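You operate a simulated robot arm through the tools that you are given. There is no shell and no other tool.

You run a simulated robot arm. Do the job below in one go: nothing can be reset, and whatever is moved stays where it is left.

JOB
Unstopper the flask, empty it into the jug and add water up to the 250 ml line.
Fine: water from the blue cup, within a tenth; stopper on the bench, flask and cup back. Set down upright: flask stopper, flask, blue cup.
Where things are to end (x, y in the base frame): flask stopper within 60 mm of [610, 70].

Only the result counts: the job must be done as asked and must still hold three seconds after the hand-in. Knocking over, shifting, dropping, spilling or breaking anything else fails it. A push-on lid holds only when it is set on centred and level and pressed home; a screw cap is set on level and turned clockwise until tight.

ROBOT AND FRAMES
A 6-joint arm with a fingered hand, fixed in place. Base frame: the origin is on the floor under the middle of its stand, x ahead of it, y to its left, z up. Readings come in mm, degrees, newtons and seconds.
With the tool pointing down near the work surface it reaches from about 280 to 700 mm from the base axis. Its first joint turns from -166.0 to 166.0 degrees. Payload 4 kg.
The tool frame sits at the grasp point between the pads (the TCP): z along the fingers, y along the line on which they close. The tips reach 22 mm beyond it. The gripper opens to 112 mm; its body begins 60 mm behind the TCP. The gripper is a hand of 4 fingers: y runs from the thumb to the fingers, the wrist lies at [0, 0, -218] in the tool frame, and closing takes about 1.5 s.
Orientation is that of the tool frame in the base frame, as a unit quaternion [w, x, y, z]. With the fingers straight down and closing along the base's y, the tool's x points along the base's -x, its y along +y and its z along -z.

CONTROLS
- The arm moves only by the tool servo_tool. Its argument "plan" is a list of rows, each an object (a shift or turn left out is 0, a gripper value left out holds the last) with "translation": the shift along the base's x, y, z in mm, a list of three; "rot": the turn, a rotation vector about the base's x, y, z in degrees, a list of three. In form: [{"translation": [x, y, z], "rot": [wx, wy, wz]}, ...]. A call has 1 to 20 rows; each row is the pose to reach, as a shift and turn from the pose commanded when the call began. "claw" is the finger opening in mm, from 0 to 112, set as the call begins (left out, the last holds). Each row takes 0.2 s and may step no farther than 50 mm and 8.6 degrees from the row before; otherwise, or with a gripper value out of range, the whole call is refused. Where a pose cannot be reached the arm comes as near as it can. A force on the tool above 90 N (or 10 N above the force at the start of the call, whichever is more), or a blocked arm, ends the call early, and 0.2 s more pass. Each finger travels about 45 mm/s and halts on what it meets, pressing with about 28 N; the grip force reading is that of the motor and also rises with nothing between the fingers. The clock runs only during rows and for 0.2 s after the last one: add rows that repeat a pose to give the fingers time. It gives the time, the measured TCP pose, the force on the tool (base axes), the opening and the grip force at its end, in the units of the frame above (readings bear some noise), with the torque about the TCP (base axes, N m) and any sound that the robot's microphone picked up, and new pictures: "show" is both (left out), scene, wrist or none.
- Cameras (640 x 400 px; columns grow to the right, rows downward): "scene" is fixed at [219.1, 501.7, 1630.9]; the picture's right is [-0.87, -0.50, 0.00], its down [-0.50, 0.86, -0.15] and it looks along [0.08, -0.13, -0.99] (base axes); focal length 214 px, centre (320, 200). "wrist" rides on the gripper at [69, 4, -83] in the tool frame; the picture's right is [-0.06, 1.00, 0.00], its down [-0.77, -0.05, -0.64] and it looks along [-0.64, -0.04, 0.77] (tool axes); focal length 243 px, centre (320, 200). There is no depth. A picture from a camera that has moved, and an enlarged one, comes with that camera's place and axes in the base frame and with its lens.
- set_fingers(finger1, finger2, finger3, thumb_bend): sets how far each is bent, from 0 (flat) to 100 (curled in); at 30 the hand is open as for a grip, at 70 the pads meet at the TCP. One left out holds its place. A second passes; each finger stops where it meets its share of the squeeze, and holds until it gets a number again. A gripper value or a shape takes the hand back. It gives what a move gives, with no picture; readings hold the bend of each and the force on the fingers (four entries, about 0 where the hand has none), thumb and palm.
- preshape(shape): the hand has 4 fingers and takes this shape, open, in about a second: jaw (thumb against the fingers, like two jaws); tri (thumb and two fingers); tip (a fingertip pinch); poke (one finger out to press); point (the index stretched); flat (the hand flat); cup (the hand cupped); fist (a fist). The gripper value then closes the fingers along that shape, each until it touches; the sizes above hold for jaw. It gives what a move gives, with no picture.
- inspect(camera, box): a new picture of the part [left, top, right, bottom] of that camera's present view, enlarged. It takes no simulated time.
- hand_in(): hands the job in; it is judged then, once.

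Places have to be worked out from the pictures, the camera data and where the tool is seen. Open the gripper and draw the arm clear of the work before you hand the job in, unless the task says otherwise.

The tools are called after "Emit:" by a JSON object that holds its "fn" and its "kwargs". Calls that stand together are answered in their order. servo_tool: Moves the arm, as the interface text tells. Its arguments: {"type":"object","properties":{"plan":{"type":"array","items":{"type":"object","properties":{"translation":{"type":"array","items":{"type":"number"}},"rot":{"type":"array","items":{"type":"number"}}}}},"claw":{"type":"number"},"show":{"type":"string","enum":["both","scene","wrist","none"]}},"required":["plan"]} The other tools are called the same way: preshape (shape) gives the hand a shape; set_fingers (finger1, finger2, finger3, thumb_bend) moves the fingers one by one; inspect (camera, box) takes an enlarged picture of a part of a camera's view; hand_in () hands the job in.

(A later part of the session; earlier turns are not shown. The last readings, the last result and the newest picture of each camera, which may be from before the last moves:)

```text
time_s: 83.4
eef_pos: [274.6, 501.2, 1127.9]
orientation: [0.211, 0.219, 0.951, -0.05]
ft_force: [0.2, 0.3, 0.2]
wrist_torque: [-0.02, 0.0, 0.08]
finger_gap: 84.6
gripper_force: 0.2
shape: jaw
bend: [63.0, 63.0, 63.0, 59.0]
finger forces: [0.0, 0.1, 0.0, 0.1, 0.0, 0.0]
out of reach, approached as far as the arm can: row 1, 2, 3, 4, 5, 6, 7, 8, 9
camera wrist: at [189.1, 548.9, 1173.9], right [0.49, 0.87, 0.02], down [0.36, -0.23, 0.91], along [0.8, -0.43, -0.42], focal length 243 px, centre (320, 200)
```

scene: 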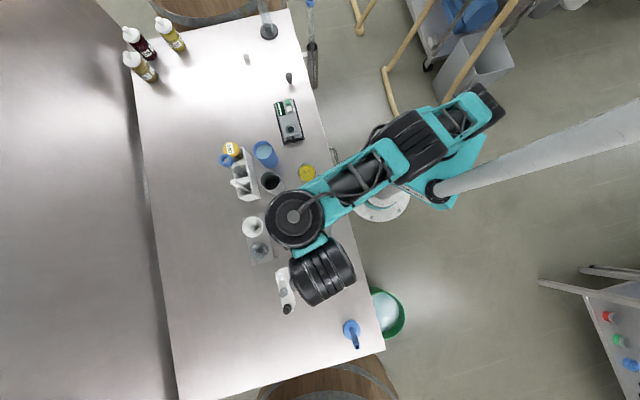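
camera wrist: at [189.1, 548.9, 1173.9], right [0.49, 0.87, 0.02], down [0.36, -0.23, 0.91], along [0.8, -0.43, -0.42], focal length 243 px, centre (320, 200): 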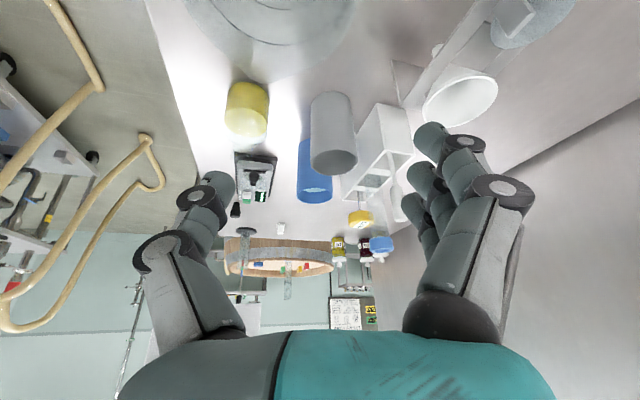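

Tangential pitch stops at about 115°. The sideways roll did reach 136° when the wrist was further out, so a roll with the hand yawed ~30° more should work. I'll retrace to the level pose first.

Emit:
{"fn": "servo_tool", "kwargs": {"plan": [{"translation": [-8, -15, 0], "rot": [0, 0, -8]}, {"translation": [-16, -30, 0], "rot": [0, 0, -16]}, {"translation": [-26, -46, 0], "rot": [0, 0, -24]}, {"translation": [-36, -62, 0], "rot": [0, 0, -32]}, {"translation": [-46, -78, 0], "rot": [0, 0, -40]}, {"translation": [-56, -94, 0], "rot": [0, 0, -48]}, {"translation": [-66, -110, 0], "rot": [0, 0, -56]}, {"translation": [-76, -125, 0], "rot": [0, 0, -64]}, {"translation": [-76, -125, 0], "rot": [0, 0, -64]}], "show": "none"}}

Emit:
{"fn": "servo_tool", "kwargs": {"plan": [{"rot": [8, 0, 0]}, {"rot": [16, 0, 0]}, {"rot": [24, 0, 0]}, {"rot": [32, 0, 0]}, {"rot": [40, 0, 0]}, {"rot": [48, 0, 0]}, {"rot": [56, 0, 0]}, {"rot": [64, 0, 0]}, {"rot": [72, 0, 0]}, {"rot": [80, 0, 0]}, {"rot": [88, 0, 0]}, {"rot": [96, 0, 0]}, {"rot": [104, 0, 0]}, {"rot": [110, 0, 0]}, {"rot": [115, 0, 0]}, {"rot": [115, 0, 0]}], "show": "wrist"}}

```text
time_s: 85.4
eef_pos: [202.3, 372.2, 1125.2]
orientation: [0.151, 0.691, 0.689, -0.154]
ft_force: [0.0, 0.6, -0.4]
wrist_torque: [0.0, -0.01, -0.03]
finger_gap: 84.8
gripper_force: 0.0
shape: jaw
bend: [63.0, 63.0, 63.0, 59.0]
finger forces: [0.0, 0.0, 0.0, 0.1, 0.0, 0.0]
```

```text
time_s: 88.8
eef_pos: [141.0, 524.4, 1495.3]
orientation: [-0.406, 0.639, 0.561, 0.336]
ft_force: [0.3, -0.3, -0.3]
wrist_torque: [-0.03, -0.02, -0.02]
finger_gap: 85.2
gripper_force: 0.1
shape: jaw
bend: [63.0, 63.0, 63.0, 59.0]
finger forces: [0.1, 0.1, 0.0, 0.0, 0.0, 0.0]
out of reach, approached as far as the arm can: row 1, 2, 3, 4, 5, 6, 7, 8, 9, 10, 11, 12, 13, 14, 15, 16
camera wrist: at [157.2, 482.7, 1592.4], right [0.98, -0.07, -0.2], down [-0.14, -0.91, -0.38], along [-0.15, 0.4, -0.9], focal length 243 px, centre (320, 200)
```

wrist: 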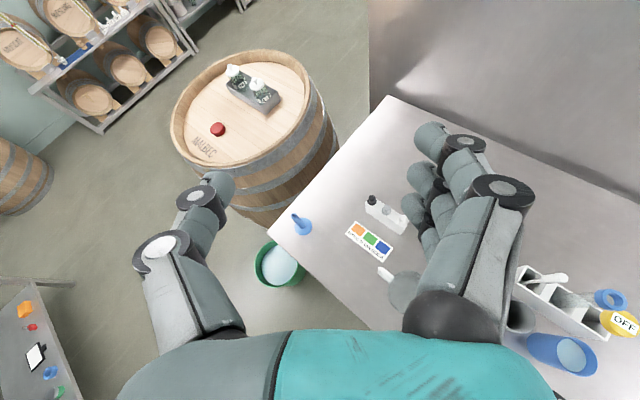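

The arm wandered up to a different configuration (141, 524, 1495), in free space. I'll look at the scene before recovering.

Emit:
{"fn": "servo_tool", "kwargs": {"plan": [{"translation": [0, 0, 0]}], "show": "scene"}}

```text
time_s: 89.2
eef_pos: [141.4, 526.1, 1493.9]
orientation: [-0.404, 0.64, 0.56, 0.336]
ft_force: [0.1, 0.5, 0.2]
wrist_torque: [0.01, 0.02, -0.02]
finger_gap: 85.0
gripper_force: 0.0
shape: jaw
bend: [63.0, 63.0, 63.0, 59.0]
finger forces: [0.1, 0.1, 0.2, 0.0, 0.0, 0.0]
```

scene: 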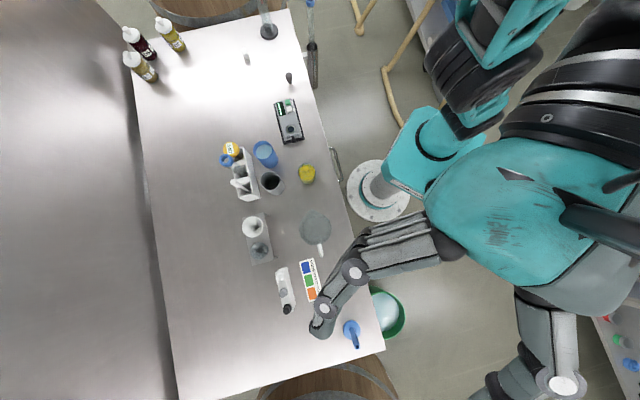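

Nothing on the bench is disturbed. The hand is roughly in the +y-pointing attitude, so I'll try to glide back down to the known level pose region in modest steps.

Emit:
{"fn": "servo_tool", "kwargs": {"plan": [{"translation": [12, -12, -25]}, {"translation": [25, -25, -50]}, {"translation": [37, -37, -75]}, {"translation": [50, -50, -100]}, {"translation": [62, -62, -125]}, {"translation": [75, -75, -150]}], "show": "scene"}}

```text
time_s: 90.6
eef_pos: [232.3, 541.1, 1446.6]
orientation: [-0.404, 0.639, 0.567, 0.328]
ft_force: [-0.6, 0.0, 0.3]
wrist_torque: [-0.05, -0.05, -0.12]
finger_gap: 85.0
gripper_force: 0.1
shape: jaw
bend: [63.0, 63.0, 63.0, 59.0]
finger forces: [0.1, 0.0, 0.0, 0.0, 0.1, 0.0]
out of reach, approached as far as the arm can: row 1, 2, 3, 4, 5, 6
```

scene: 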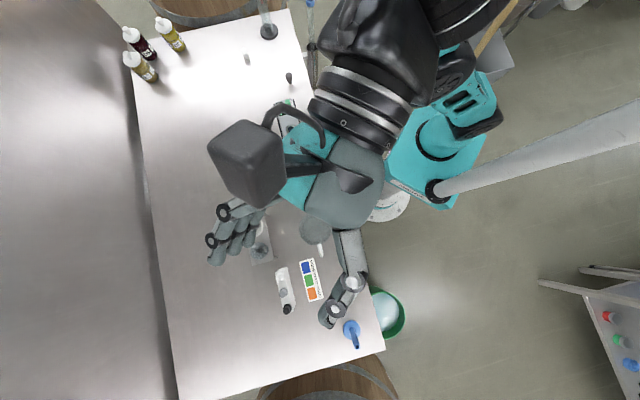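

Partly recovered to (232, 541, 1447) but still near limits. I'll bring the tool toward pointing down and toward the middle of the workspace.

Emit:
{"fn": "servo_tool", "kwargs": {"plan": [{"translation": [20, -25, 0], "rot": [-7, 0, 0]}, {"translation": [40, -50, 0], "rot": [-14, 0, 0]}, {"translation": [60, -75, -10], "rot": [-21, 0, 0]}, {"translation": [80, -100, -20], "rot": [-28, 0, 0]}, {"translation": [100, -125, -30], "rot": [-35, 0, 0]}, {"translation": [120, -150, -40], "rot": [-42, 0, 0]}, {"translation": [135, -175, -50], "rot": [-49, 0, 0]}, {"translation": [150, -200, -60], "rot": [-56, 0, 0]}, {"translation": [165, -220, -80], "rot": [-63, 0, 0]}, {"translation": [165, -220, -80], "rot": [-63, 0, 0]}], "show": "scene"}}

```text
time_s: 92.8
eef_pos: [386.2, 302.9, 1339.8]
orientation: [-0.012, 0.757, 0.653, -0.006]
ft_force: [0.7, 0.2, 0.6]
wrist_torque: [-0.02, 0.02, 0.01]
finger_gap: 85.0
gripper_force: 0.0
shape: jaw
bend: [63.0, 63.0, 63.0, 59.0]
finger forces: [0.0, 0.1, 0.0, 0.0, 0.0, 0.1]
out of reach, approached as far as the arm can: row 2, 3, 4, 5, 6, 7, 8, 9, 10
```

scene: 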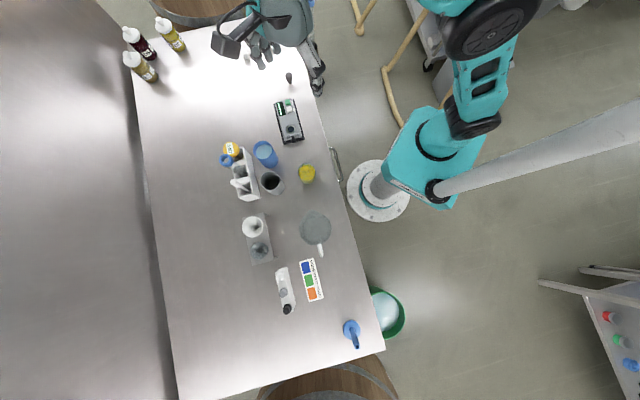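

Tool-down at (386, 303, 1340), a sane configuration again. I'll go back to (402, 144, 1100) and correct the small yaw offset to return to my known starting pose.

Emit:
{"fn": "servo_tool", "kwargs": {"plan": [{"translation": [4, -30, -30], "rot": [0, 0, 4.2]}, {"translation": [8, -60, -65], "rot": [0, 0, 8.5]}, {"translation": [12, -85, -100], "rot": [0, 0, 8.5]}, {"translation": [14, -110, -140], "rot": [0, 0, 8.5]}, {"translation": [16, -130, -180], "rot": [0, 0, 8.5]}, {"translation": [16, -150, -220], "rot": [0, 0, 8.5]}, {"translation": [16, -159, -240], "rot": [0, 0, 8.5]}, {"translation": [16, -159, -240], "rot": [0, 0, 8.5]}], "show": "scene"}}

```text
time_s: 94.6
eef_pos: [449.2, 179.9, 1203.5]
orientation: [-0.011, 0.707, 0.707, -0.009]
ft_force: [0.1, 0.7, 0.5]
wrist_torque: [0.02, -0.03, -0.01]
finger_gap: 84.9
gripper_force: 0.1
shape: jaw
bend: [63.0, 63.0, 63.0, 59.0]
finger forces: [0.0, 0.1, 0.1, 0.0, 0.0, 0.0]
out of reach, approached as far as the arm can: row 4, 5, 6, 7, 8
```

scene: 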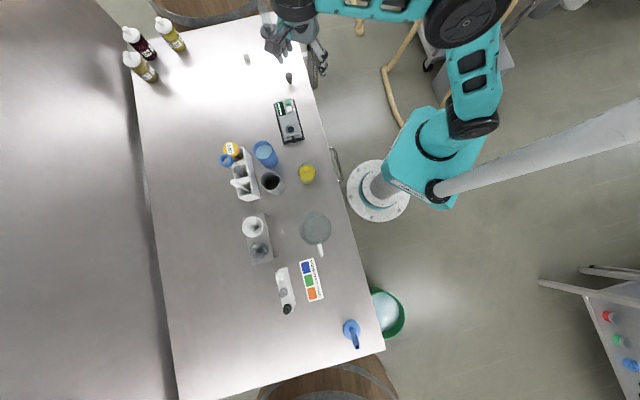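

This pose was reachable before, so a wrist joint is wound up. I'll unwind by yawing back +90° to the initial tool attitude here.

Emit:
{"fn": "servo_tool", "kwargs": {"plan": [{"rot": [0, 0, 8]}, {"rot": [0, 0, 16]}, {"rot": [0, 0, 24]}, {"rot": [0, 0, 32]}, {"rot": [0, 0, 40]}, {"rot": [0, 0, 48]}, {"rot": [0, 0, 56]}, {"rot": [0, 0, 64]}, {"rot": [0, 0, 72]}, {"rot": [0, 0, 80]}, {"rot": [0, 0, 88]}, {"rot": [0, 0, 90]}], "show": "scene"}}

```text
time_s: 97.2
eef_pos: [452.9, 179.6, 1202.2]
orientation: [-0.002, -0.003, 1.0, -0.013]
ft_force: [-0.3, 0.8, -0.2]
wrist_torque: [-0.02, 0.0, 0.0]
finger_gap: 85.0
gripper_force: 0.0
shape: jaw
bend: [63.0, 63.0, 63.0, 59.0]
finger forces: [0.0, 0.0, 0.0, 0.1, 0.0, 0.0]
```

scene: 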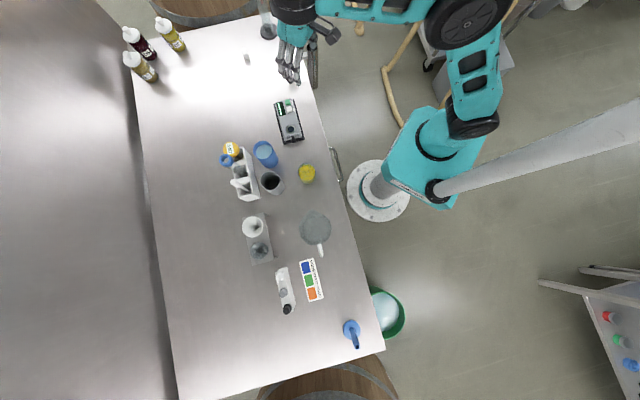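

Unwound without complaint. Now I'll check whether (402, 144, 1100) tool-down is reachable in this configuration.

Emit:
{"fn": "servo_tool", "kwargs": {"plan": [{"translation": [-12, -9, -25]}, {"translation": [-25, -18, -50]}, {"translation": [-38, -27, -77]}, {"translation": [-51, -36, -102]}, {"translation": [-51, -36, -102]}], "show": "scene"}}

```text
time_s: 98.4
eef_pos: [401.6, 143.7, 1100.3]
orientation: [-0.003, -0.001, 1.0, -0.013]
ft_force: [0.4, 0.5, -0.3]
wrist_torque: [0.0, -0.02, 0.04]
finger_gap: 85.1
gripper_force: 0.1
shape: jaw
bend: [63.0, 63.0, 63.0, 59.0]
finger forces: [0.0, 0.0, 0.1, 0.1, 0.0, 0.0]
out of reach, approached as far as the arm can: row 1
```

scene: 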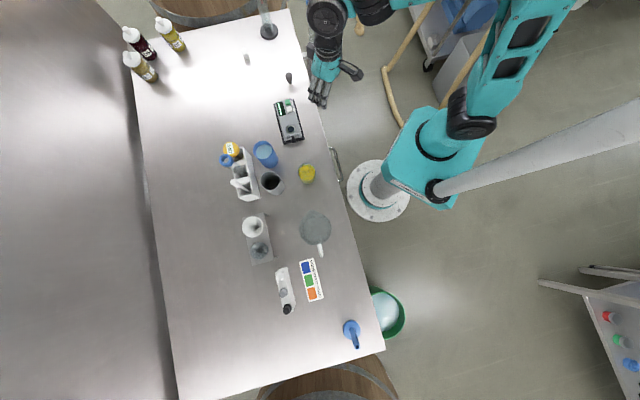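

Recovered to the known pose and arm shape. I'll redo the yaw and pitch to the level attitude, then rehearse the roll with the hand yawed to azimuth ~115°.

Emit:
{"fn": "servo_tool", "kwargs": {"plan": [{"rot": [1.5, 0, 0]}, {"rot": [1.5, 0, 0]}], "show": "none"}}

Emit:
{"fn": "servo_tool", "kwargs": {"plan": [{"rot": [0, 0, -8]}, {"rot": [0, 0, -16]}, {"rot": [0, 0, -24]}, {"rot": [0, 0, -32]}, {"rot": [0, 0, -40]}, {"rot": [0, 0, -48]}, {"rot": [0, 0, -56]}, {"rot": [0, 0, -64]}, {"rot": [0, 0, -72]}, {"rot": [0, 0, -80]}, {"rot": [0, 0, -86]}, {"rot": [0, 0, -90]}, {"rot": [0, 0, -90]}], "show": "none"}}

Emit:
{"fn": "servo_tool", "kwargs": {"plan": [{"translation": [0, 5, 0], "rot": [8, 0, 0]}, {"translation": [0, 10, 0], "rot": [16, 0, 0]}, {"translation": [0, 15, 0], "rot": [24, 0, 0]}, {"translation": [0, 20, 0], "rot": [32, 0, 0]}, {"translation": [0, 25, 0], "rot": [40, 0, 0]}, {"translation": [0, 30, 0], "rot": [48, 0, 0]}, {"translation": [0, 35, 0], "rot": [56, 0, 0]}, {"translation": [0, 40, 0], "rot": [64, 0, 0]}, {"translation": [0, 45, 0], "rot": [72, 0, 0]}, {"translation": [0, 50, 0], "rot": [80, 0, 0]}, {"translation": [0, 50, 0], "rot": [80, 0, 0]}], "show": "scene"}}

```text
time_s: 99.0
eef_pos: [403.4, 143.5, 1100.3]
orientation: [-0.002, -0.002, 1.0, 0.001]
ft_force: [0.1, 0.1, 0.2]
wrist_torque: [-0.05, -0.03, -0.02]
finger_gap: 84.9
gripper_force: 0.0
shape: jaw
bend: [63.0, 63.0, 63.0, 59.0]
finger forces: [0.1, 0.0, 0.0, 0.0, 0.0, 0.1]
```

```text
time_s: 101.8
eef_pos: [401.3, 144.5, 1100.7]
orientation: [-0.001, 0.707, 0.707, 0.001]
ft_force: [0.4, -0.1, 0.7]
wrist_torque: [-0.01, -0.01, 0.01]
finger_gap: 85.1
gripper_force: 0.0
shape: jaw
bend: [63.0, 63.0, 63.0, 59.0]
finger forces: [0.0, 0.0, 0.0, 0.0, 0.0, 0.0]
```

```text
time_s: 104.2
eef_pos: [401.6, 196.7, 1099.2]
orientation: [-0.452, 0.543, 0.543, 0.455]
ft_force: [-0.2, 0.2, -0.2]
wrist_torque: [0.02, 0.0, 0.0]
finger_gap: 85.0
gripper_force: 0.1
shape: jaw
bend: [63.0, 63.0, 63.0, 59.0]
finger forces: [0.0, 0.0, 0.1, 0.0, 0.1, 0.0]
out of reach, approached as far as the arm can: row 10, 11
```

scene: 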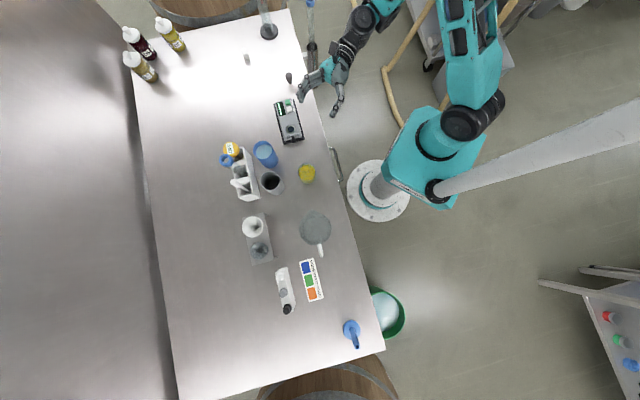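

Level attitude recovered. Now moving to the jug side with a +25° yaw (hand pointing azimuth ~115°).

Emit:
{"fn": "servo_tool", "kwargs": {"plan": [{"translation": [-10, 30, 10]}, {"translation": [-25, 70, 20]}, {"translation": [-40, 110, 25]}, {"translation": [-55, 150, 30], "rot": [0, 0, 5]}, {"translation": [-70, 190, 30], "rot": [0, 0, 10]}, {"translation": [-85, 230, 30], "rot": [0, 0, 15]}, {"translation": [-100, 270, 30], "rot": [0, 0, 20]}, {"translation": [-115, 305, 30], "rot": [0, 0, 25]}, {"translation": [-121, 323, 21], "rot": [0, 0, 25]}, {"translation": [-121, 323, 21], "rot": [0, 0, 25]}], "show": "both"}}

```text
time_s: 106.4
eef_pos: [280.9, 521.3, 1119.6]
orientation: [-0.544, 0.409, 0.645, 0.347]
ft_force: [0.6, 0.3, 0.0]
wrist_torque: [0.02, -0.03, -0.03]
finger_gap: 85.0
gripper_force: 0.1
shape: jaw
bend: [63.0, 63.0, 63.0, 59.0]
finger forces: [0.0, 0.0, 0.0, 0.1, 0.0, 0.0]
camera wrist: at [314.4, 458.8, 1201.9], right [0.91, 0.41, -0.06], down [0.28, -0.71, -0.65], along [-0.31, 0.57, -0.76], focal length 243 px, centre (320, 200)
```

scene: 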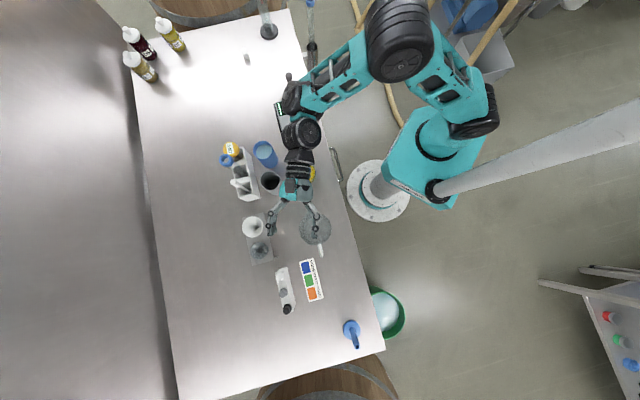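
wrist: 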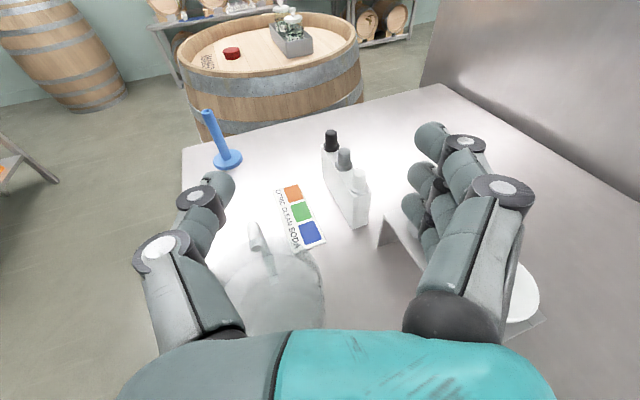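

Reached exactly. Now rehearsing the roll about the hand's own axis up to 136° here.

Emit:
{"fn": "servo_tool", "kwargs": {"plan": [{"rot": [3.381, -7.25, 0]}, {"rot": [6.762, -14.5, 0]}, {"rot": [10.143, -21.75, 0]}, {"rot": [13.524, -29.0, 0]}, {"rot": [16.905, -36.25, 0]}, {"rot": [20.286, -43.5, 0]}, {"rot": [23.667, -50.75, 0]}, {"rot": [27.048, -58.0, 0]}, {"rot": [30.429, -65.25, 0]}, {"rot": [33.81, -72.5, 0]}, {"rot": [37.191, -79.75, 0]}, {"rot": [40.572, -87.0, 0]}, {"rot": [43.953, -94.25, 0]}, {"rot": [47.334, -101.5, 0]}, {"rot": [50.715, -108.75, 0]}, {"rot": [54.096, -116.0, 0]}, {"rot": [57.477, -123.25, 0]}, {"rot": [57.477, -123.25, 0]}], "show": "both"}}

```text
time_s: 110.2
eef_pos: [281.7, 557.9, 1140.2]
orientation: [0.18, -0.353, 0.574, 0.717]
ft_force: [-0.3, 0.2, 1.2]
wrist_torque: [0.0, 0.01, 0.01]
finger_gap: 85.3
gripper_force: 0.1
shape: jaw
bend: [63.0, 63.0, 63.0, 59.0]
finger forces: [0.0, 0.1, 0.0, 0.0, 0.0, 0.0]
out of reach, approached as far as the arm can: row 13, 14, 15, 16, 17, 18
camera wrist: at [257.0, 469.1, 1085.1], right [-0.62, -0.27, 0.74], down [0.75, -0.48, 0.45], along [0.24, 0.83, 0.5], focal length 243 px, centre (320, 200)
```

scene: 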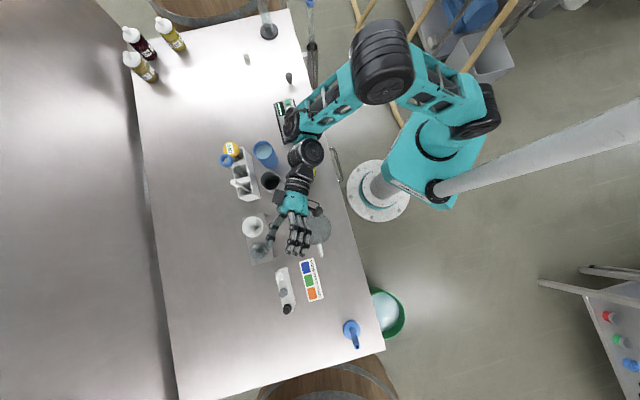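
wrist: 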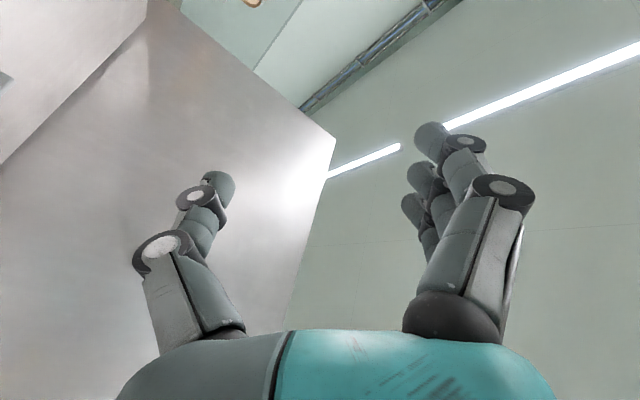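

The limit appears when the tool axis rises above horizontal; rolling about the tool's own (10° down) axis should avoid that. I'll roll back and rehearse that version.

Emit:
{"fn": "servo_tool", "kwargs": {"plan": [{"translation": [0, -2, 0], "rot": [-3.381, 7.25, 0]}, {"translation": [0, -4, 0], "rot": [-6.762, 14.5, 0]}, {"translation": [0, -8, -2], "rot": [-10.143, 21.75, 0]}, {"translation": [0, -14, -5], "rot": [-13.524, 29.0, 0]}, {"translation": [0, -22, -10], "rot": [-16.905, 36.25, 0]}, {"translation": [0, -32, -15], "rot": [-20.286, 43.5, 0]}, {"translation": [-1, -37, -20], "rot": [-23.667, 50.75, 0]}, {"translation": [-1, -37, -20], "rot": [-27.048, 58.0, 0]}, {"translation": [-1, -37, -20], "rot": [-30.429, 65.25, 0]}, {"translation": [-1, -37, -20], "rot": [-33.81, 72.5, 0]}, {"translation": [-1, -37, -20], "rot": [-37.191, 79.75, 0]}, {"translation": [-1, -37, -20], "rot": [-40.572, 87.0, 0]}, {"translation": [-1, -37, -20], "rot": [-43.953, 94.25, 0]}, {"translation": [-1, -37, -20], "rot": [-47.334, 101.5, 0]}, {"translation": [-1, -37, -20], "rot": [-50.715, 108.75, 0]}, {"translation": [-1, -37, -20], "rot": [-54.096, 116.0, 0]}, {"translation": [-1, -37, -20], "rot": [-57.477, 123.25, 0]}, {"translation": [-1, -37, -20], "rot": [-57.477, 123.25, 0]}], "show": "none"}}

```text
time_s: 114.0
eef_pos: [281.5, 520.8, 1118.8]
orientation: [-0.544, 0.411, 0.645, 0.347]
ft_force: [0.3, 0.3, 0.9]
wrist_torque: [0.02, 0.01, -0.01]
finger_gap: 84.9
gripper_force: 0.1
shape: jaw
bend: [63.0, 63.0, 63.0, 59.0]
finger forces: [0.0, 0.0, 0.0, 0.0, 0.1, 0.1]
out of reach, approached as far as the arm can: row 1
```

Back at the level pose. Now rolling about the actual tool axis (−0.417, 0.895, −0.170).

Emit:
{"fn": "servo_tool", "kwargs": {"plan": [{"rot": [3.334, -7.16, 1.36]}, {"rot": [6.668, -14.32, 2.72]}, {"rot": [10.0, -21.48, 4.08]}, {"rot": [13.34, -28.64, 5.44]}, {"rot": [16.67, -35.8, 6.8]}, {"rot": [20.0, -42.96, 8.16]}, {"rot": [23.34, -50.12, 9.52]}, {"rot": [26.67, -57.28, 10.88]}, {"rot": [30.0, -64.44, 12.24]}, {"rot": [33.34, -71.6, 13.6]}, {"rot": [36.67, -78.76, 14.96]}, {"rot": [40.0, -85.92, 16.32]}, {"rot": [43.34, -93.08, 17.68]}, {"rot": [46.68, -100.24, 19.04]}, {"rot": [50.0, -107.4, 20.4]}, {"rot": [53.34, -114.56, 21.76]}, {"rot": [56.68, -121.72, 23.12]}, {"rot": [60.0, -128.88, 24.48]}, {"rot": [60.0, -128.88, 24.48]}], "show": "both"}}

```text
time_s: 118.0
eef_pos: [282.4, 520.2, 1118.5]
orientation: [0.165, -0.489, 0.588, 0.622]
ft_force: [0.2, -0.3, 0.1]
wrist_torque: [-0.01, -0.02, 0.01]
finger_gap: 85.0
gripper_force: 0.0
shape: jaw
bend: [63.0, 63.0, 63.0, 59.0]
finger forces: [0.0, 0.1, 0.0, 0.0, 0.1, 0.0]
camera wrist: at [281.1, 421.4, 1079.6], right [-0.75, -0.23, 0.62], down [0.66, -0.28, 0.7], along [0.01, 0.93, 0.36], focal length 243 px, centre (320, 200)
```

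scene: 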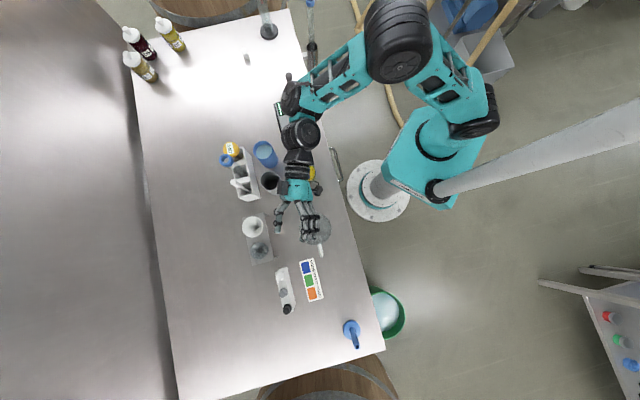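
wrist: 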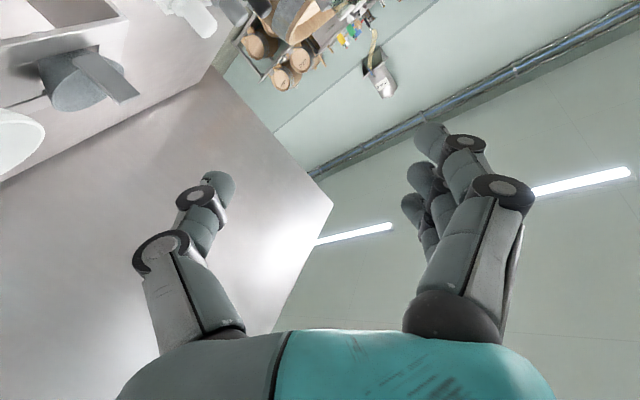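

Rolling 144° about the tool axis works with no reach problem — that's my pour motion. I'll roll back and check the slightly further-out pour position too.

Emit:
{"fn": "servo_tool", "kwargs": {"plan": [{"translation": [5, 5, 0], "rot": [-3.334, 7.16, -1.36]}, {"translation": [10, 10, 0], "rot": [-6.668, 14.32, -2.72]}, {"translation": [15, 15, 0], "rot": [-10.0, 21.48, -4.08]}, {"translation": [20, 20, -5], "rot": [-13.34, 28.64, -5.44]}, {"translation": [24, 24, -15], "rot": [-16.67, 35.8, -6.8]}, {"translation": [24, 24, -24], "rot": [-20.0, 42.96, -8.16]}, {"translation": [24, 24, -24], "rot": [-23.34, 50.12, -9.52]}, {"translation": [24, 24, -24], "rot": [-26.67, 57.28, -10.88]}, {"translation": [24, 24, -24], "rot": [-30.0, 64.44, -12.24]}, {"translation": [24, 24, -24], "rot": [-33.34, 71.6, -13.6]}, {"translation": [24, 24, -24], "rot": [-36.67, 78.76, -14.96]}, {"translation": [24, 24, -24], "rot": [-40.0, 85.92, -16.32]}, {"translation": [24, 24, -24], "rot": [-43.34, 93.08, -17.68]}, {"translation": [24, 24, -24], "rot": [-46.68, 100.24, -19.04]}, {"translation": [24, 24, -24], "rot": [-50.0, 107.4, -20.4]}, {"translation": [24, 24, -24], "rot": [-53.34, 114.56, -21.76]}, {"translation": [24, 24, -24], "rot": [-56.68, 121.72, -23.12]}, {"translation": [24, 24, -24], "rot": [-60.0, 128.88, -24.48]}, {"translation": [24, 24, -24], "rot": [-60.0, 128.88, -24.48]}], "show": "wrist"}}

```text
time_s: 122.0
eef_pos: [306.2, 545.1, 1094.8]
orientation: [-0.544, 0.411, 0.644, 0.348]
ft_force: [0.3, -0.6, 0.1]
wrist_torque: [0.03, 0.05, -0.01]
finger_gap: 84.8
gripper_force: 0.1
shape: jaw
bend: [63.0, 63.0, 63.0, 59.0]
finger forces: [0.0, 0.1, 0.0, 0.1, 0.0, 0.0]
camera wrist: at [339.5, 484.8, 1177.2], right [0.91, 0.41, -0.06], down [0.28, -0.71, -0.65], along [-0.31, 0.57, -0.76], focal length 243 px, centre (320, 200)
```

wrist: 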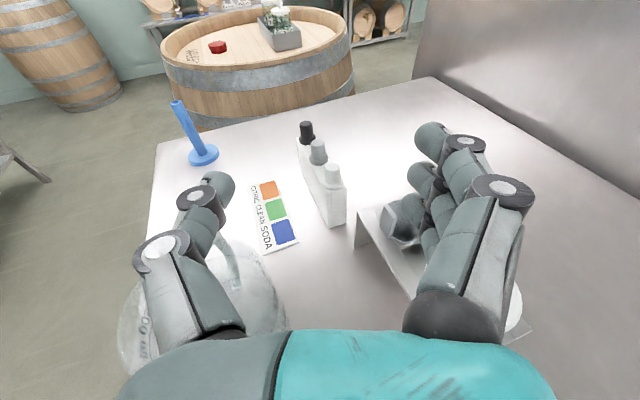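

All reachable, including (306, 545, 1095). I'll zoom from here to refine the jug's centre.

Emit:
{"fn": "inspect", "kwargs": {"camera": "wrist", "box": [90, 190, 330, 370]}}

Emit:
{"fn": "inspect", "kwargs": {"camera": "scene", "box": [270, 190, 350, 270]}}

```text
2.22 times, centred on (210, 280) of wrist
camera zoom: at [339.5, 484.8, 1177.2], right [0.91, 0.41, -0.06], down [0.28, -0.71, -0.65], along [-0.31, 0.57, -0.76], focal length 539 px, centre (564, 22)
```

zoom: 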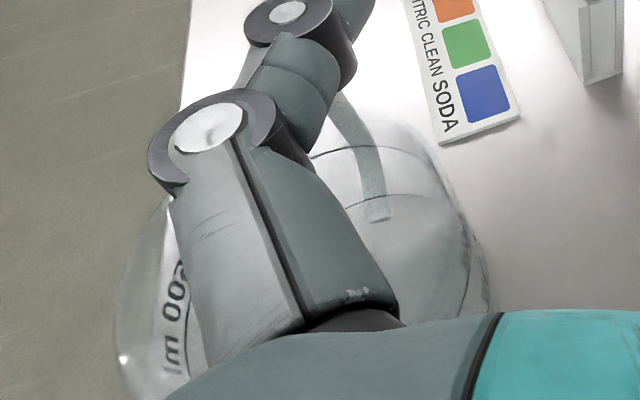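

```text
5.00 times, centred on (310, 230) of scene
camera zoom: at [219.1, 501.7, 1630.9], right [-0.87, -0.5, 0.0], down [-0.5, 0.86, -0.15], along [0.08, -0.13, -0.99], focal length 1072 px, centre (370, 50)
```

zoom: 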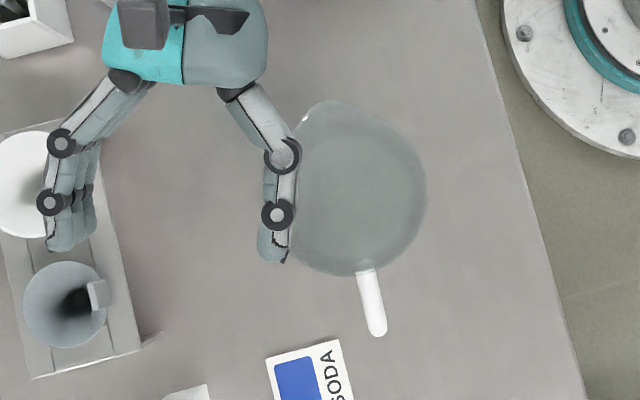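

The jug's rim centre is confirmed at (236, 498.5), radius ≈45 mm, rim z ≈1027. Now returning to the flask's pre-grasp pose.

Emit:
{"fn": "servo_tool", "kwargs": {"plan": [{"translation": [5, -30, 0], "rot": [0, 0, -5]}, {"translation": [10, -70, 0], "rot": [0, 0, -10]}, {"translation": [20, -115, 0], "rot": [0, 0, -15]}, {"translation": [30, -160, 0], "rot": [0, 0, -20]}, {"translation": [40, -205, 0], "rot": [0, 0, -25]}, {"translation": [49, -245, 0], "rot": [0, 0, -25]}, {"translation": [49, -255, -40], "rot": [0, 0, -25]}, {"translation": [49, -255, -80], "rot": [0, 0, -25]}, {"translation": [49, -255, -120], "rot": [0, 0, -25]}, {"translation": [49, -255, -157], "rot": [0, 0, -25]}, {"translation": [49, -255, -157], "rot": [0, 0, -25]}], "claw": 85, "show": "both"}}

Emit:
{"fn": "inspect", "kwargs": {"camera": "wrist", "box": [220, 40, 420, 220]}}

```text
time_s: 124.4
eef_pos: [353.3, 291.6, 936.4]
orientation: [-0.455, 0.54, 0.541, 0.457]
ft_force: [1.0, 0.2, -0.7]
wrist_torque: [-0.03, 0.03, -0.03]
finger_gap: 85.1
gripper_force: 0.1
shape: jaw
bend: [63.0, 63.0, 63.0, 59.0]
finger forces: [0.1, 0.1, 0.0, 0.0, 0.1, 0.1]
camera wrist: at [358.1, 221.7, 1018.9], right [1.0, -0.01, -0.06], down [-0.05, -0.76, -0.65], along [-0.04, 0.65, -0.76], focal length 243 px, centre (320, 200)
```

scene: 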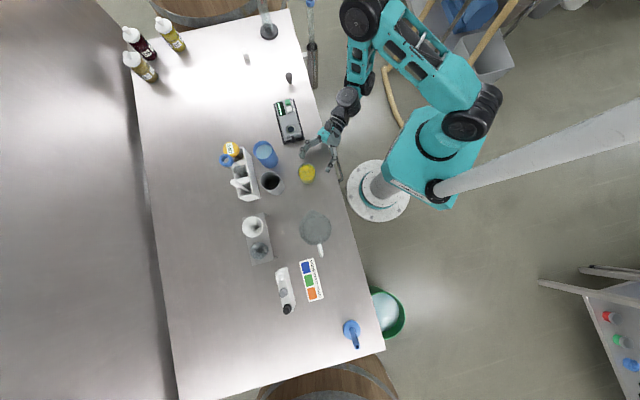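
wrist: 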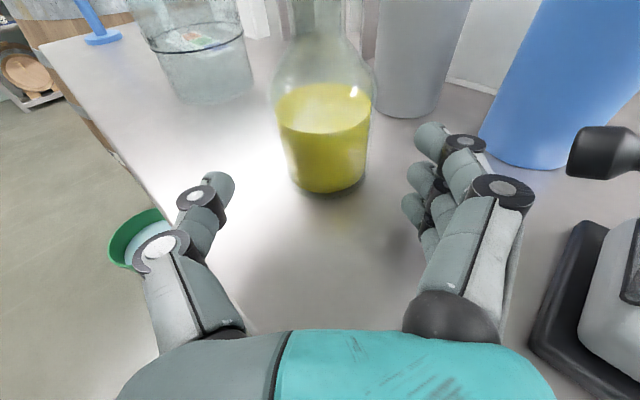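

```text
2.22 times, centred on (320, 130) of wrist
camera zoom: at [358.1, 221.7, 1018.9], right [1.0, -0.01, -0.06], down [-0.05, -0.76, -0.65], along [-0.04, 0.65, -0.76], focal length 539 px, centre (320, 356)
```

zoom: 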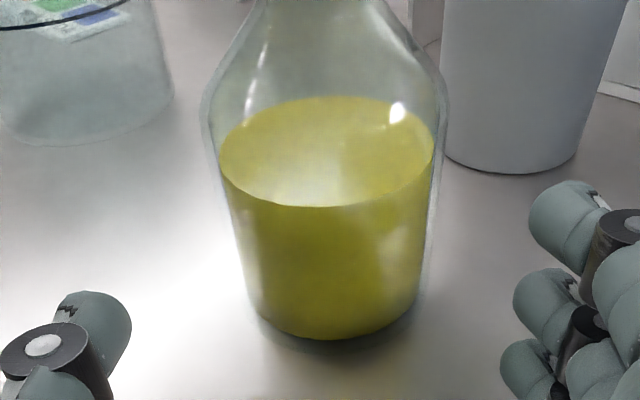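

The flask is where I left it, ~63 mm ahead and ~2–3 mm to +x of the TCP line. I'll compare its place with the very first scene zoom to know how far it has shifted from its original spot.

Emit:
{"fn": "inspect", "kwargs": {"camera": "scene", "box": [210, 120, 350, 210]}}

```text
4.44 times, centred on (280, 165) of scene
camera zoom: at [219.1, 501.7, 1630.9], right [-0.87, -0.5, 0.0], down [-0.5, 0.86, -0.15], along [0.08, -0.13, -0.99], focal length 953 px, centre (498, 356)
```

zoom: 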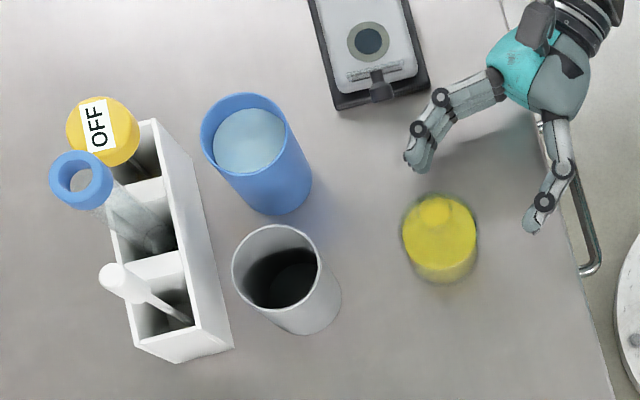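

Comparison shows the flask stands about (+9, −8) mm off its original place; I'll set it back corrected by (−9, +8). Now advance and grip it.

Emit:
{"fn": "servo_tool", "kwargs": {"plan": [{"translation": [1, 18, 0]}, {"translation": [2, 36, 0]}, {"translation": [2, 52, 0]}, {"translation": [2, 61, 0]}, {"translation": [2, 61, 0]}], "show": "wrist"}}

Emit:
{"fn": "servo_tool", "kwargs": {"plan": [{"translation": [0, 0, 0]}, {"translation": [0, 0, 0]}, {"translation": [0, 0, 0]}, {"translation": [0, 0, 0]}, {"translation": [0, 0, 0]}, {"translation": [0, 0, 0]}], "claw": 38, "show": "both"}}

```text
time_s: 125.6
eef_pos: [357.7, 352.0, 937.1]
orientation: [-0.456, 0.539, 0.542, 0.456]
ft_force: [-0.3, 0.3, -1.0]
wrist_torque: [0.03, -0.01, 0.0]
finger_gap: 85.1
gripper_force: 0.1
shape: jaw
bend: [63.0, 63.0, 63.0, 59.0]
finger forces: [0.0, 0.1, 0.0, 0.0, 0.1, 0.0]
camera wrist: at [361.5, 282.5, 1019.0], right [1.0, -0.01, -0.06], down [-0.05, -0.76, -0.65], along [-0.04, 0.65, -0.76], focal length 243 px, centre (320, 200)
```

wrist: 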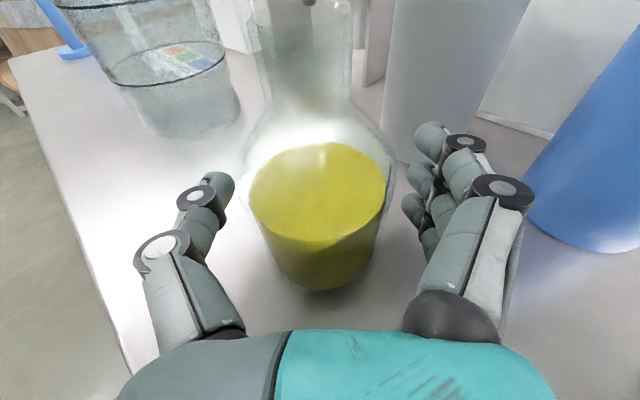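

```text
time_s: 127.0
eef_pos: [357.6, 350.8, 936.4]
orientation: [-0.456, 0.539, 0.541, 0.456]
ft_force: [-0.4, 0.1, 0.9]
wrist_torque: [0.0, -0.02, -0.04]
finger_gap: 45.9
gripper_force: 27.9
shape: jaw
bend: [74.0, 73.0, 73.0, 72.0]
finger forces: [7.7, 7.7, 8.7, 0.1, 26.7, 0.1]
camera wrist: at [361.4, 282.3, 1019.0], right [1.0, -0.01, -0.06], down [-0.05, -0.76, -0.65], along [-0.04, 0.65, -0.76], focal length 243 px, centre (320, 200)
```

scene: 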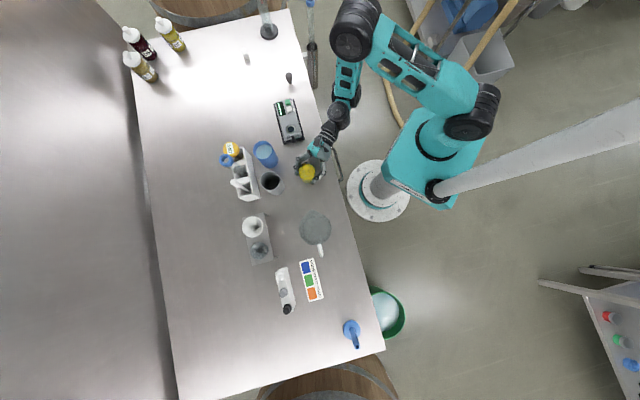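
wrist: 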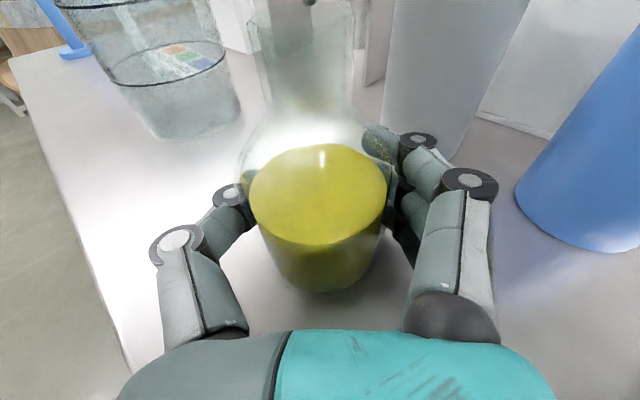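

Firm grip, same force pattern as before. Lifting the flask straight up, smoothly, to z ≈1095.

Emit:
{"fn": "servo_tool", "kwargs": {"plan": [{"translation": [0, 0, 3]}, {"translation": [0, 0, 10]}, {"translation": [0, 0, 22]}, {"translation": [0, 0, 40]}, {"translation": [0, 0, 62]}, {"translation": [0, 0, 86]}, {"translation": [0, 0, 110]}, {"translation": [0, 0, 132]}, {"translation": [0, 0, 148]}, {"translation": [0, 0, 157]}, {"translation": [0, 0, 160]}, {"translation": [0, 0, 160]}], "show": "both"}}

```text
time_s: 129.6
eef_pos: [357.2, 352.5, 1097.5]
orientation: [-0.455, 0.54, 0.54, 0.458]
ft_force: [-0.4, -0.2, -2.2]
wrist_torque: [0.0, -0.02, 0.02]
finger_gap: 45.7
gripper_force: 28.1
shape: jaw
bend: [74.0, 73.0, 73.0, 72.0]
finger forces: [7.2, 7.5, 9.1, 0.1, 26.3, 0.1]
camera wrist: at [361.2, 282.5, 1179.9], right [1.0, -0.01, -0.06], down [-0.05, -0.76, -0.65], along [-0.04, 0.65, -0.76], focal length 243 px, centre (320, 200)
```

scene: 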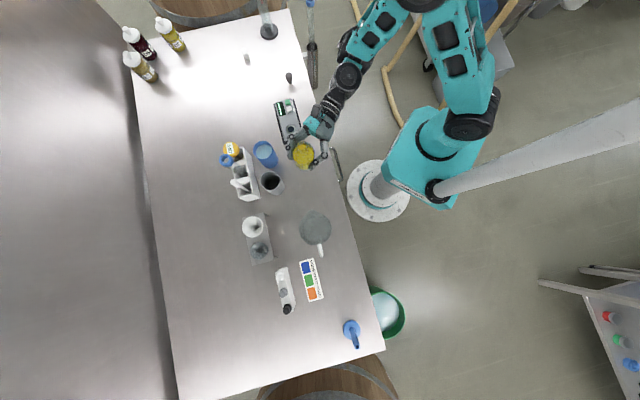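
wrist: 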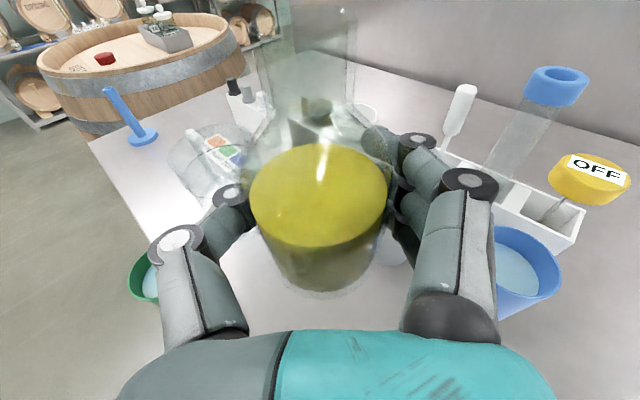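

The flask is lifted level and steady (≈2.2 N). Moving it smoothly to the pour position with +25° yaw.

Emit:
{"fn": "servo_tool", "kwargs": {"plan": [{"translation": [-3, 8, 0]}, {"translation": [-8, 24, 0], "rot": [0, 0, 2]}, {"translation": [-15, 45, 0], "rot": [0, 0, 5]}, {"translation": [-22, 68, 0], "rot": [0, 0, 8]}, {"translation": [-29, 92, 0], "rot": [0, 0, 12]}, {"translation": [-36, 116, 0], "rot": [0, 0, 16]}, {"translation": [-43, 139, 0], "rot": [0, 0, 20]}, {"translation": [-50, 160, 0], "rot": [0, 0, 23]}, {"translation": [-55, 175, 0], "rot": [0, 0, 25]}, {"translation": [-57, 182, 0], "rot": [0, 0, 25]}, {"translation": [-57, 183.5, 0], "rot": [0, 0, 25]}, {"translation": [-57, 183.5, 0], "rot": [0, 0, 25]}], "show": "both"}}

Emit:
{"fn": "inspect", "kwargs": {"camera": "scene", "box": [240, 170, 360, 270]}}

```text
time_s: 132.2
eef_pos: [300.5, 535.6, 1096.1]
orientation: [-0.543, 0.41, 0.645, 0.347]
ft_force: [0.5, 0.1, -2.2]
wrist_torque: [0.01, -0.01, 0.0]
finger_gap: 45.6
gripper_force: 27.6
shape: jaw
bend: [74.0, 73.0, 73.0, 72.0]
finger forces: [7.1, 7.5, 9.1, 0.1, 26.1, 0.0]
camera wrist: at [333.4, 474.1, 1178.9], right [0.91, 0.41, -0.06], down [0.28, -0.71, -0.65], along [-0.31, 0.57, -0.76], focal length 243 px, centre (320, 200)
```

scene: 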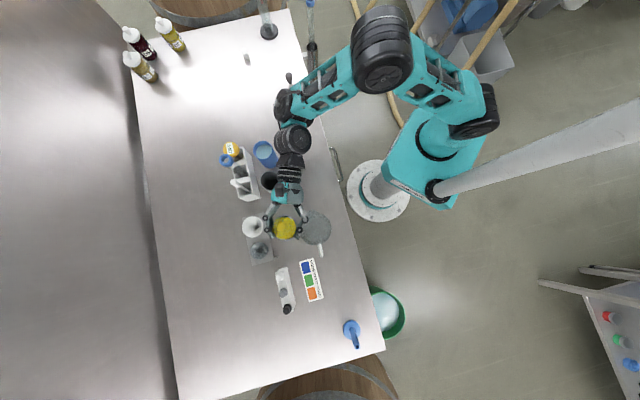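
wrist: 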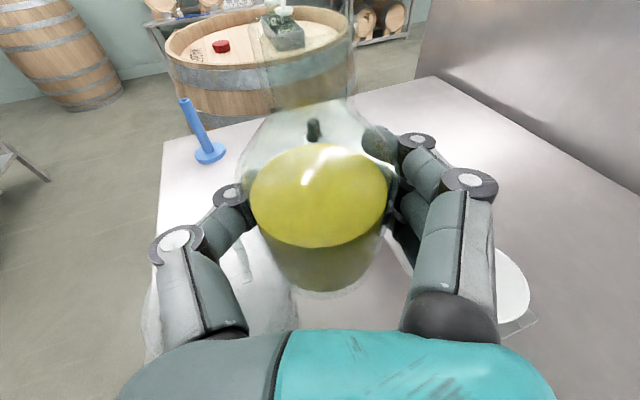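

```text
4.00 times, centred on (300, 220) of scene
camera zoom: at [219.1, 501.7, 1630.9], right [-0.87, -0.5, 0.0], down [-0.5, 0.86, -0.15], along [0.08, -0.13, -0.99], focal length 858 px, centre (400, 120)
```

zoom: 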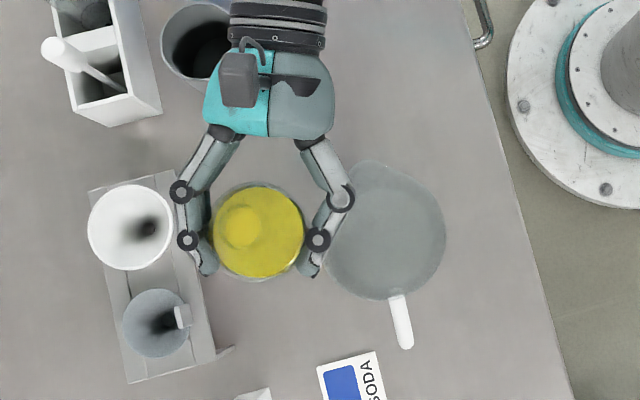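

Flask beside the jug, tip direction straight toward it. I'll roll to 40° first (before any flow) and check alignment of the mouth over the jug.

Emit:
{"fn": "servo_tool", "kwargs": {"plan": [{"rot": [1.67, -3.58, 0.68]}, {"rot": [4.17, -8.95, 1.7]}, {"rot": [6.67, -14.32, 2.72]}, {"rot": [9.17, -19.69, 3.74]}, {"rot": [11.68, -25.06, 4.76]}, {"rot": [14.18, -30.43, 5.78]}, {"rot": [16.68, -35.8, 6.8]}, {"rot": [16.68, -35.8, 6.8]}], "show": "both"}}

Emit:
{"fn": "inspect", "kwargs": {"camera": "scene", "box": [260, 190, 340, 260]}}

```text
time_s: 134.0
eef_pos: [300.0, 535.2, 1096.6]
orientation: [-0.39, 0.163, 0.747, 0.513]
ft_force: [0.3, -0.1, -2.4]
wrist_torque: [0.0, -0.02, 0.0]
finger_gap: 45.7
gripper_force: 28.2
shape: jaw
bend: [74.0, 73.0, 73.0, 72.0]
finger forces: [7.1, 7.3, 8.8, 0.1, 27.2, 0.0]
camera wrist: at [292.8, 452.3, 1166.6], right [0.68, 0.43, 0.59], down [0.73, -0.47, -0.5], along [0.06, 0.77, -0.64], focal length 243 px, centre (320, 200)
```

scene: 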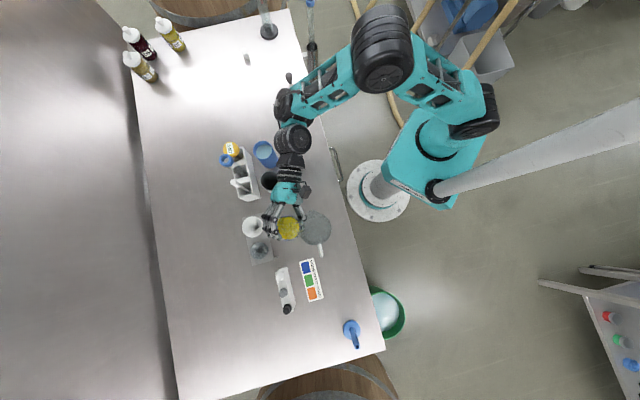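
wrist: 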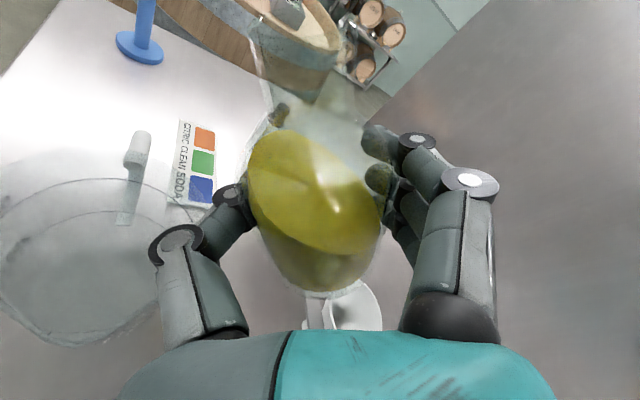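

```text
5.71 times, centred on (300, 225) of scene
camera zoom: at [219.1, 501.7, 1630.9], right [-0.87, -0.5, 0.0], down [-0.5, 0.86, -0.15], along [0.08, -0.13, -0.99], focal length 1226 px, centre (434, 57)
```

zoom: 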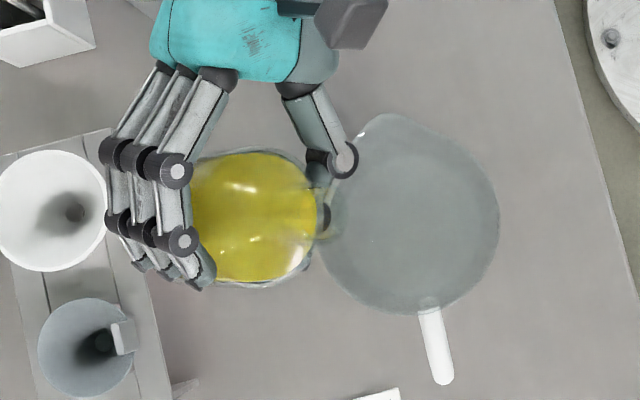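

The mouth is just inside the near rim and the liquid is still short of the neck. I'll continue slowly to 60° and look.

Emit:
{"fn": "servo_tool", "kwargs": {"plan": [{"rot": [1.04, -2.24, 0.43]}, {"rot": [2.08, -4.48, 0.85]}, {"rot": [3.13, -6.71, 1.28]}, {"rot": [4.17, -8.95, 1.7]}, {"rot": [5.21, -11.19, 2.13]}, {"rot": [6.25, -13.43, 2.55]}, {"rot": [7.3, -15.66, 2.98]}, {"rot": [8.34, -17.9, 3.4]}, {"rot": [8.34, -17.9, 3.4]}, {"rot": [8.34, -17.9, 3.4]}], "show": "both"}}

Emit:
{"fn": "inspect", "kwargs": {"camera": "scene", "box": [260, 190, 340, 260]}}

Emit:
{"fn": "inspect", "kwargs": {"camera": "wrist", "box": [60, 40, 400, 300]}}

```text
time_s: 136.2
eef_pos: [299.6, 534.2, 1098.3]
orientation: [-0.297, 0.032, 0.764, 0.573]
ft_force: [1.1, 0.4, -3.0]
wrist_torque: [0.01, 0.01, 0.01]
finger_gap: 45.4
gripper_force: 28.3
shape: jaw
bend: [74.0, 73.0, 73.0, 72.0]
finger forces: [7.3, 7.3, 8.7, 0.1, 27.7, 0.1]
camera wrist: at [279.5, 443.1, 1148.8], right [0.44, 0.36, 0.82], down [0.88, -0.37, -0.31], along [0.19, 0.86, -0.48], focal length 243 px, centre (320, 200)
```

scene: 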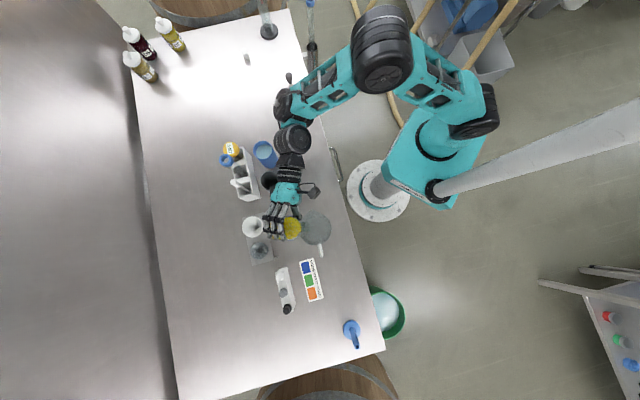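
wrist: 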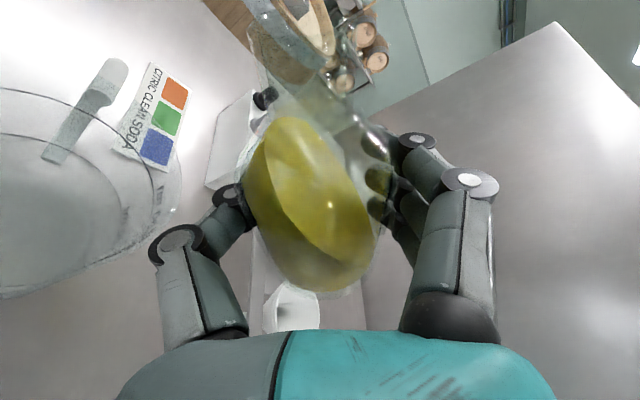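

```text
5.71 times, centred on (300, 225) of scene
camera zoom: at [219.1, 501.7, 1630.9], right [-0.87, -0.5, 0.0], down [-0.5, 0.86, -0.15], along [0.08, -0.13, -0.99], focal length 1226 px, centre (434, 57)
```

zoom: 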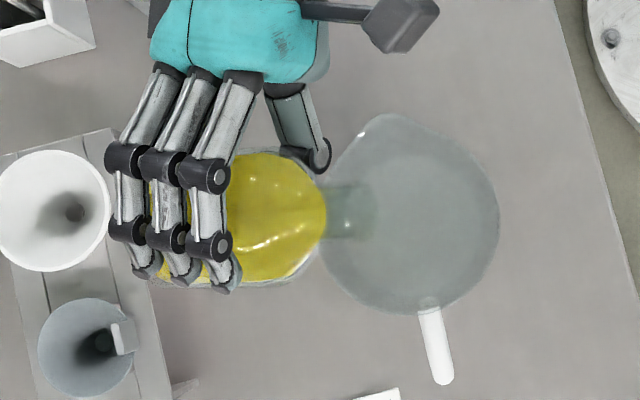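

```text
1.54 times, centred on (230, 170) of wrist
camera zoom: at [279.5, 443.1, 1148.8], right [0.44, 0.36, 0.82], down [0.88, -0.37, -0.31], along [0.19, 0.86, -0.48], focal length 373 px, centre (458, 246)
```

zoom: 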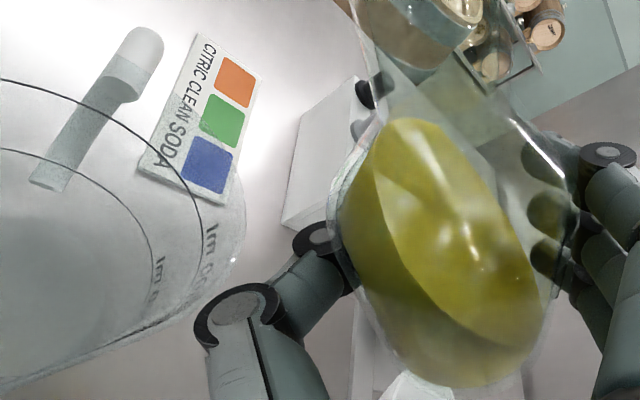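

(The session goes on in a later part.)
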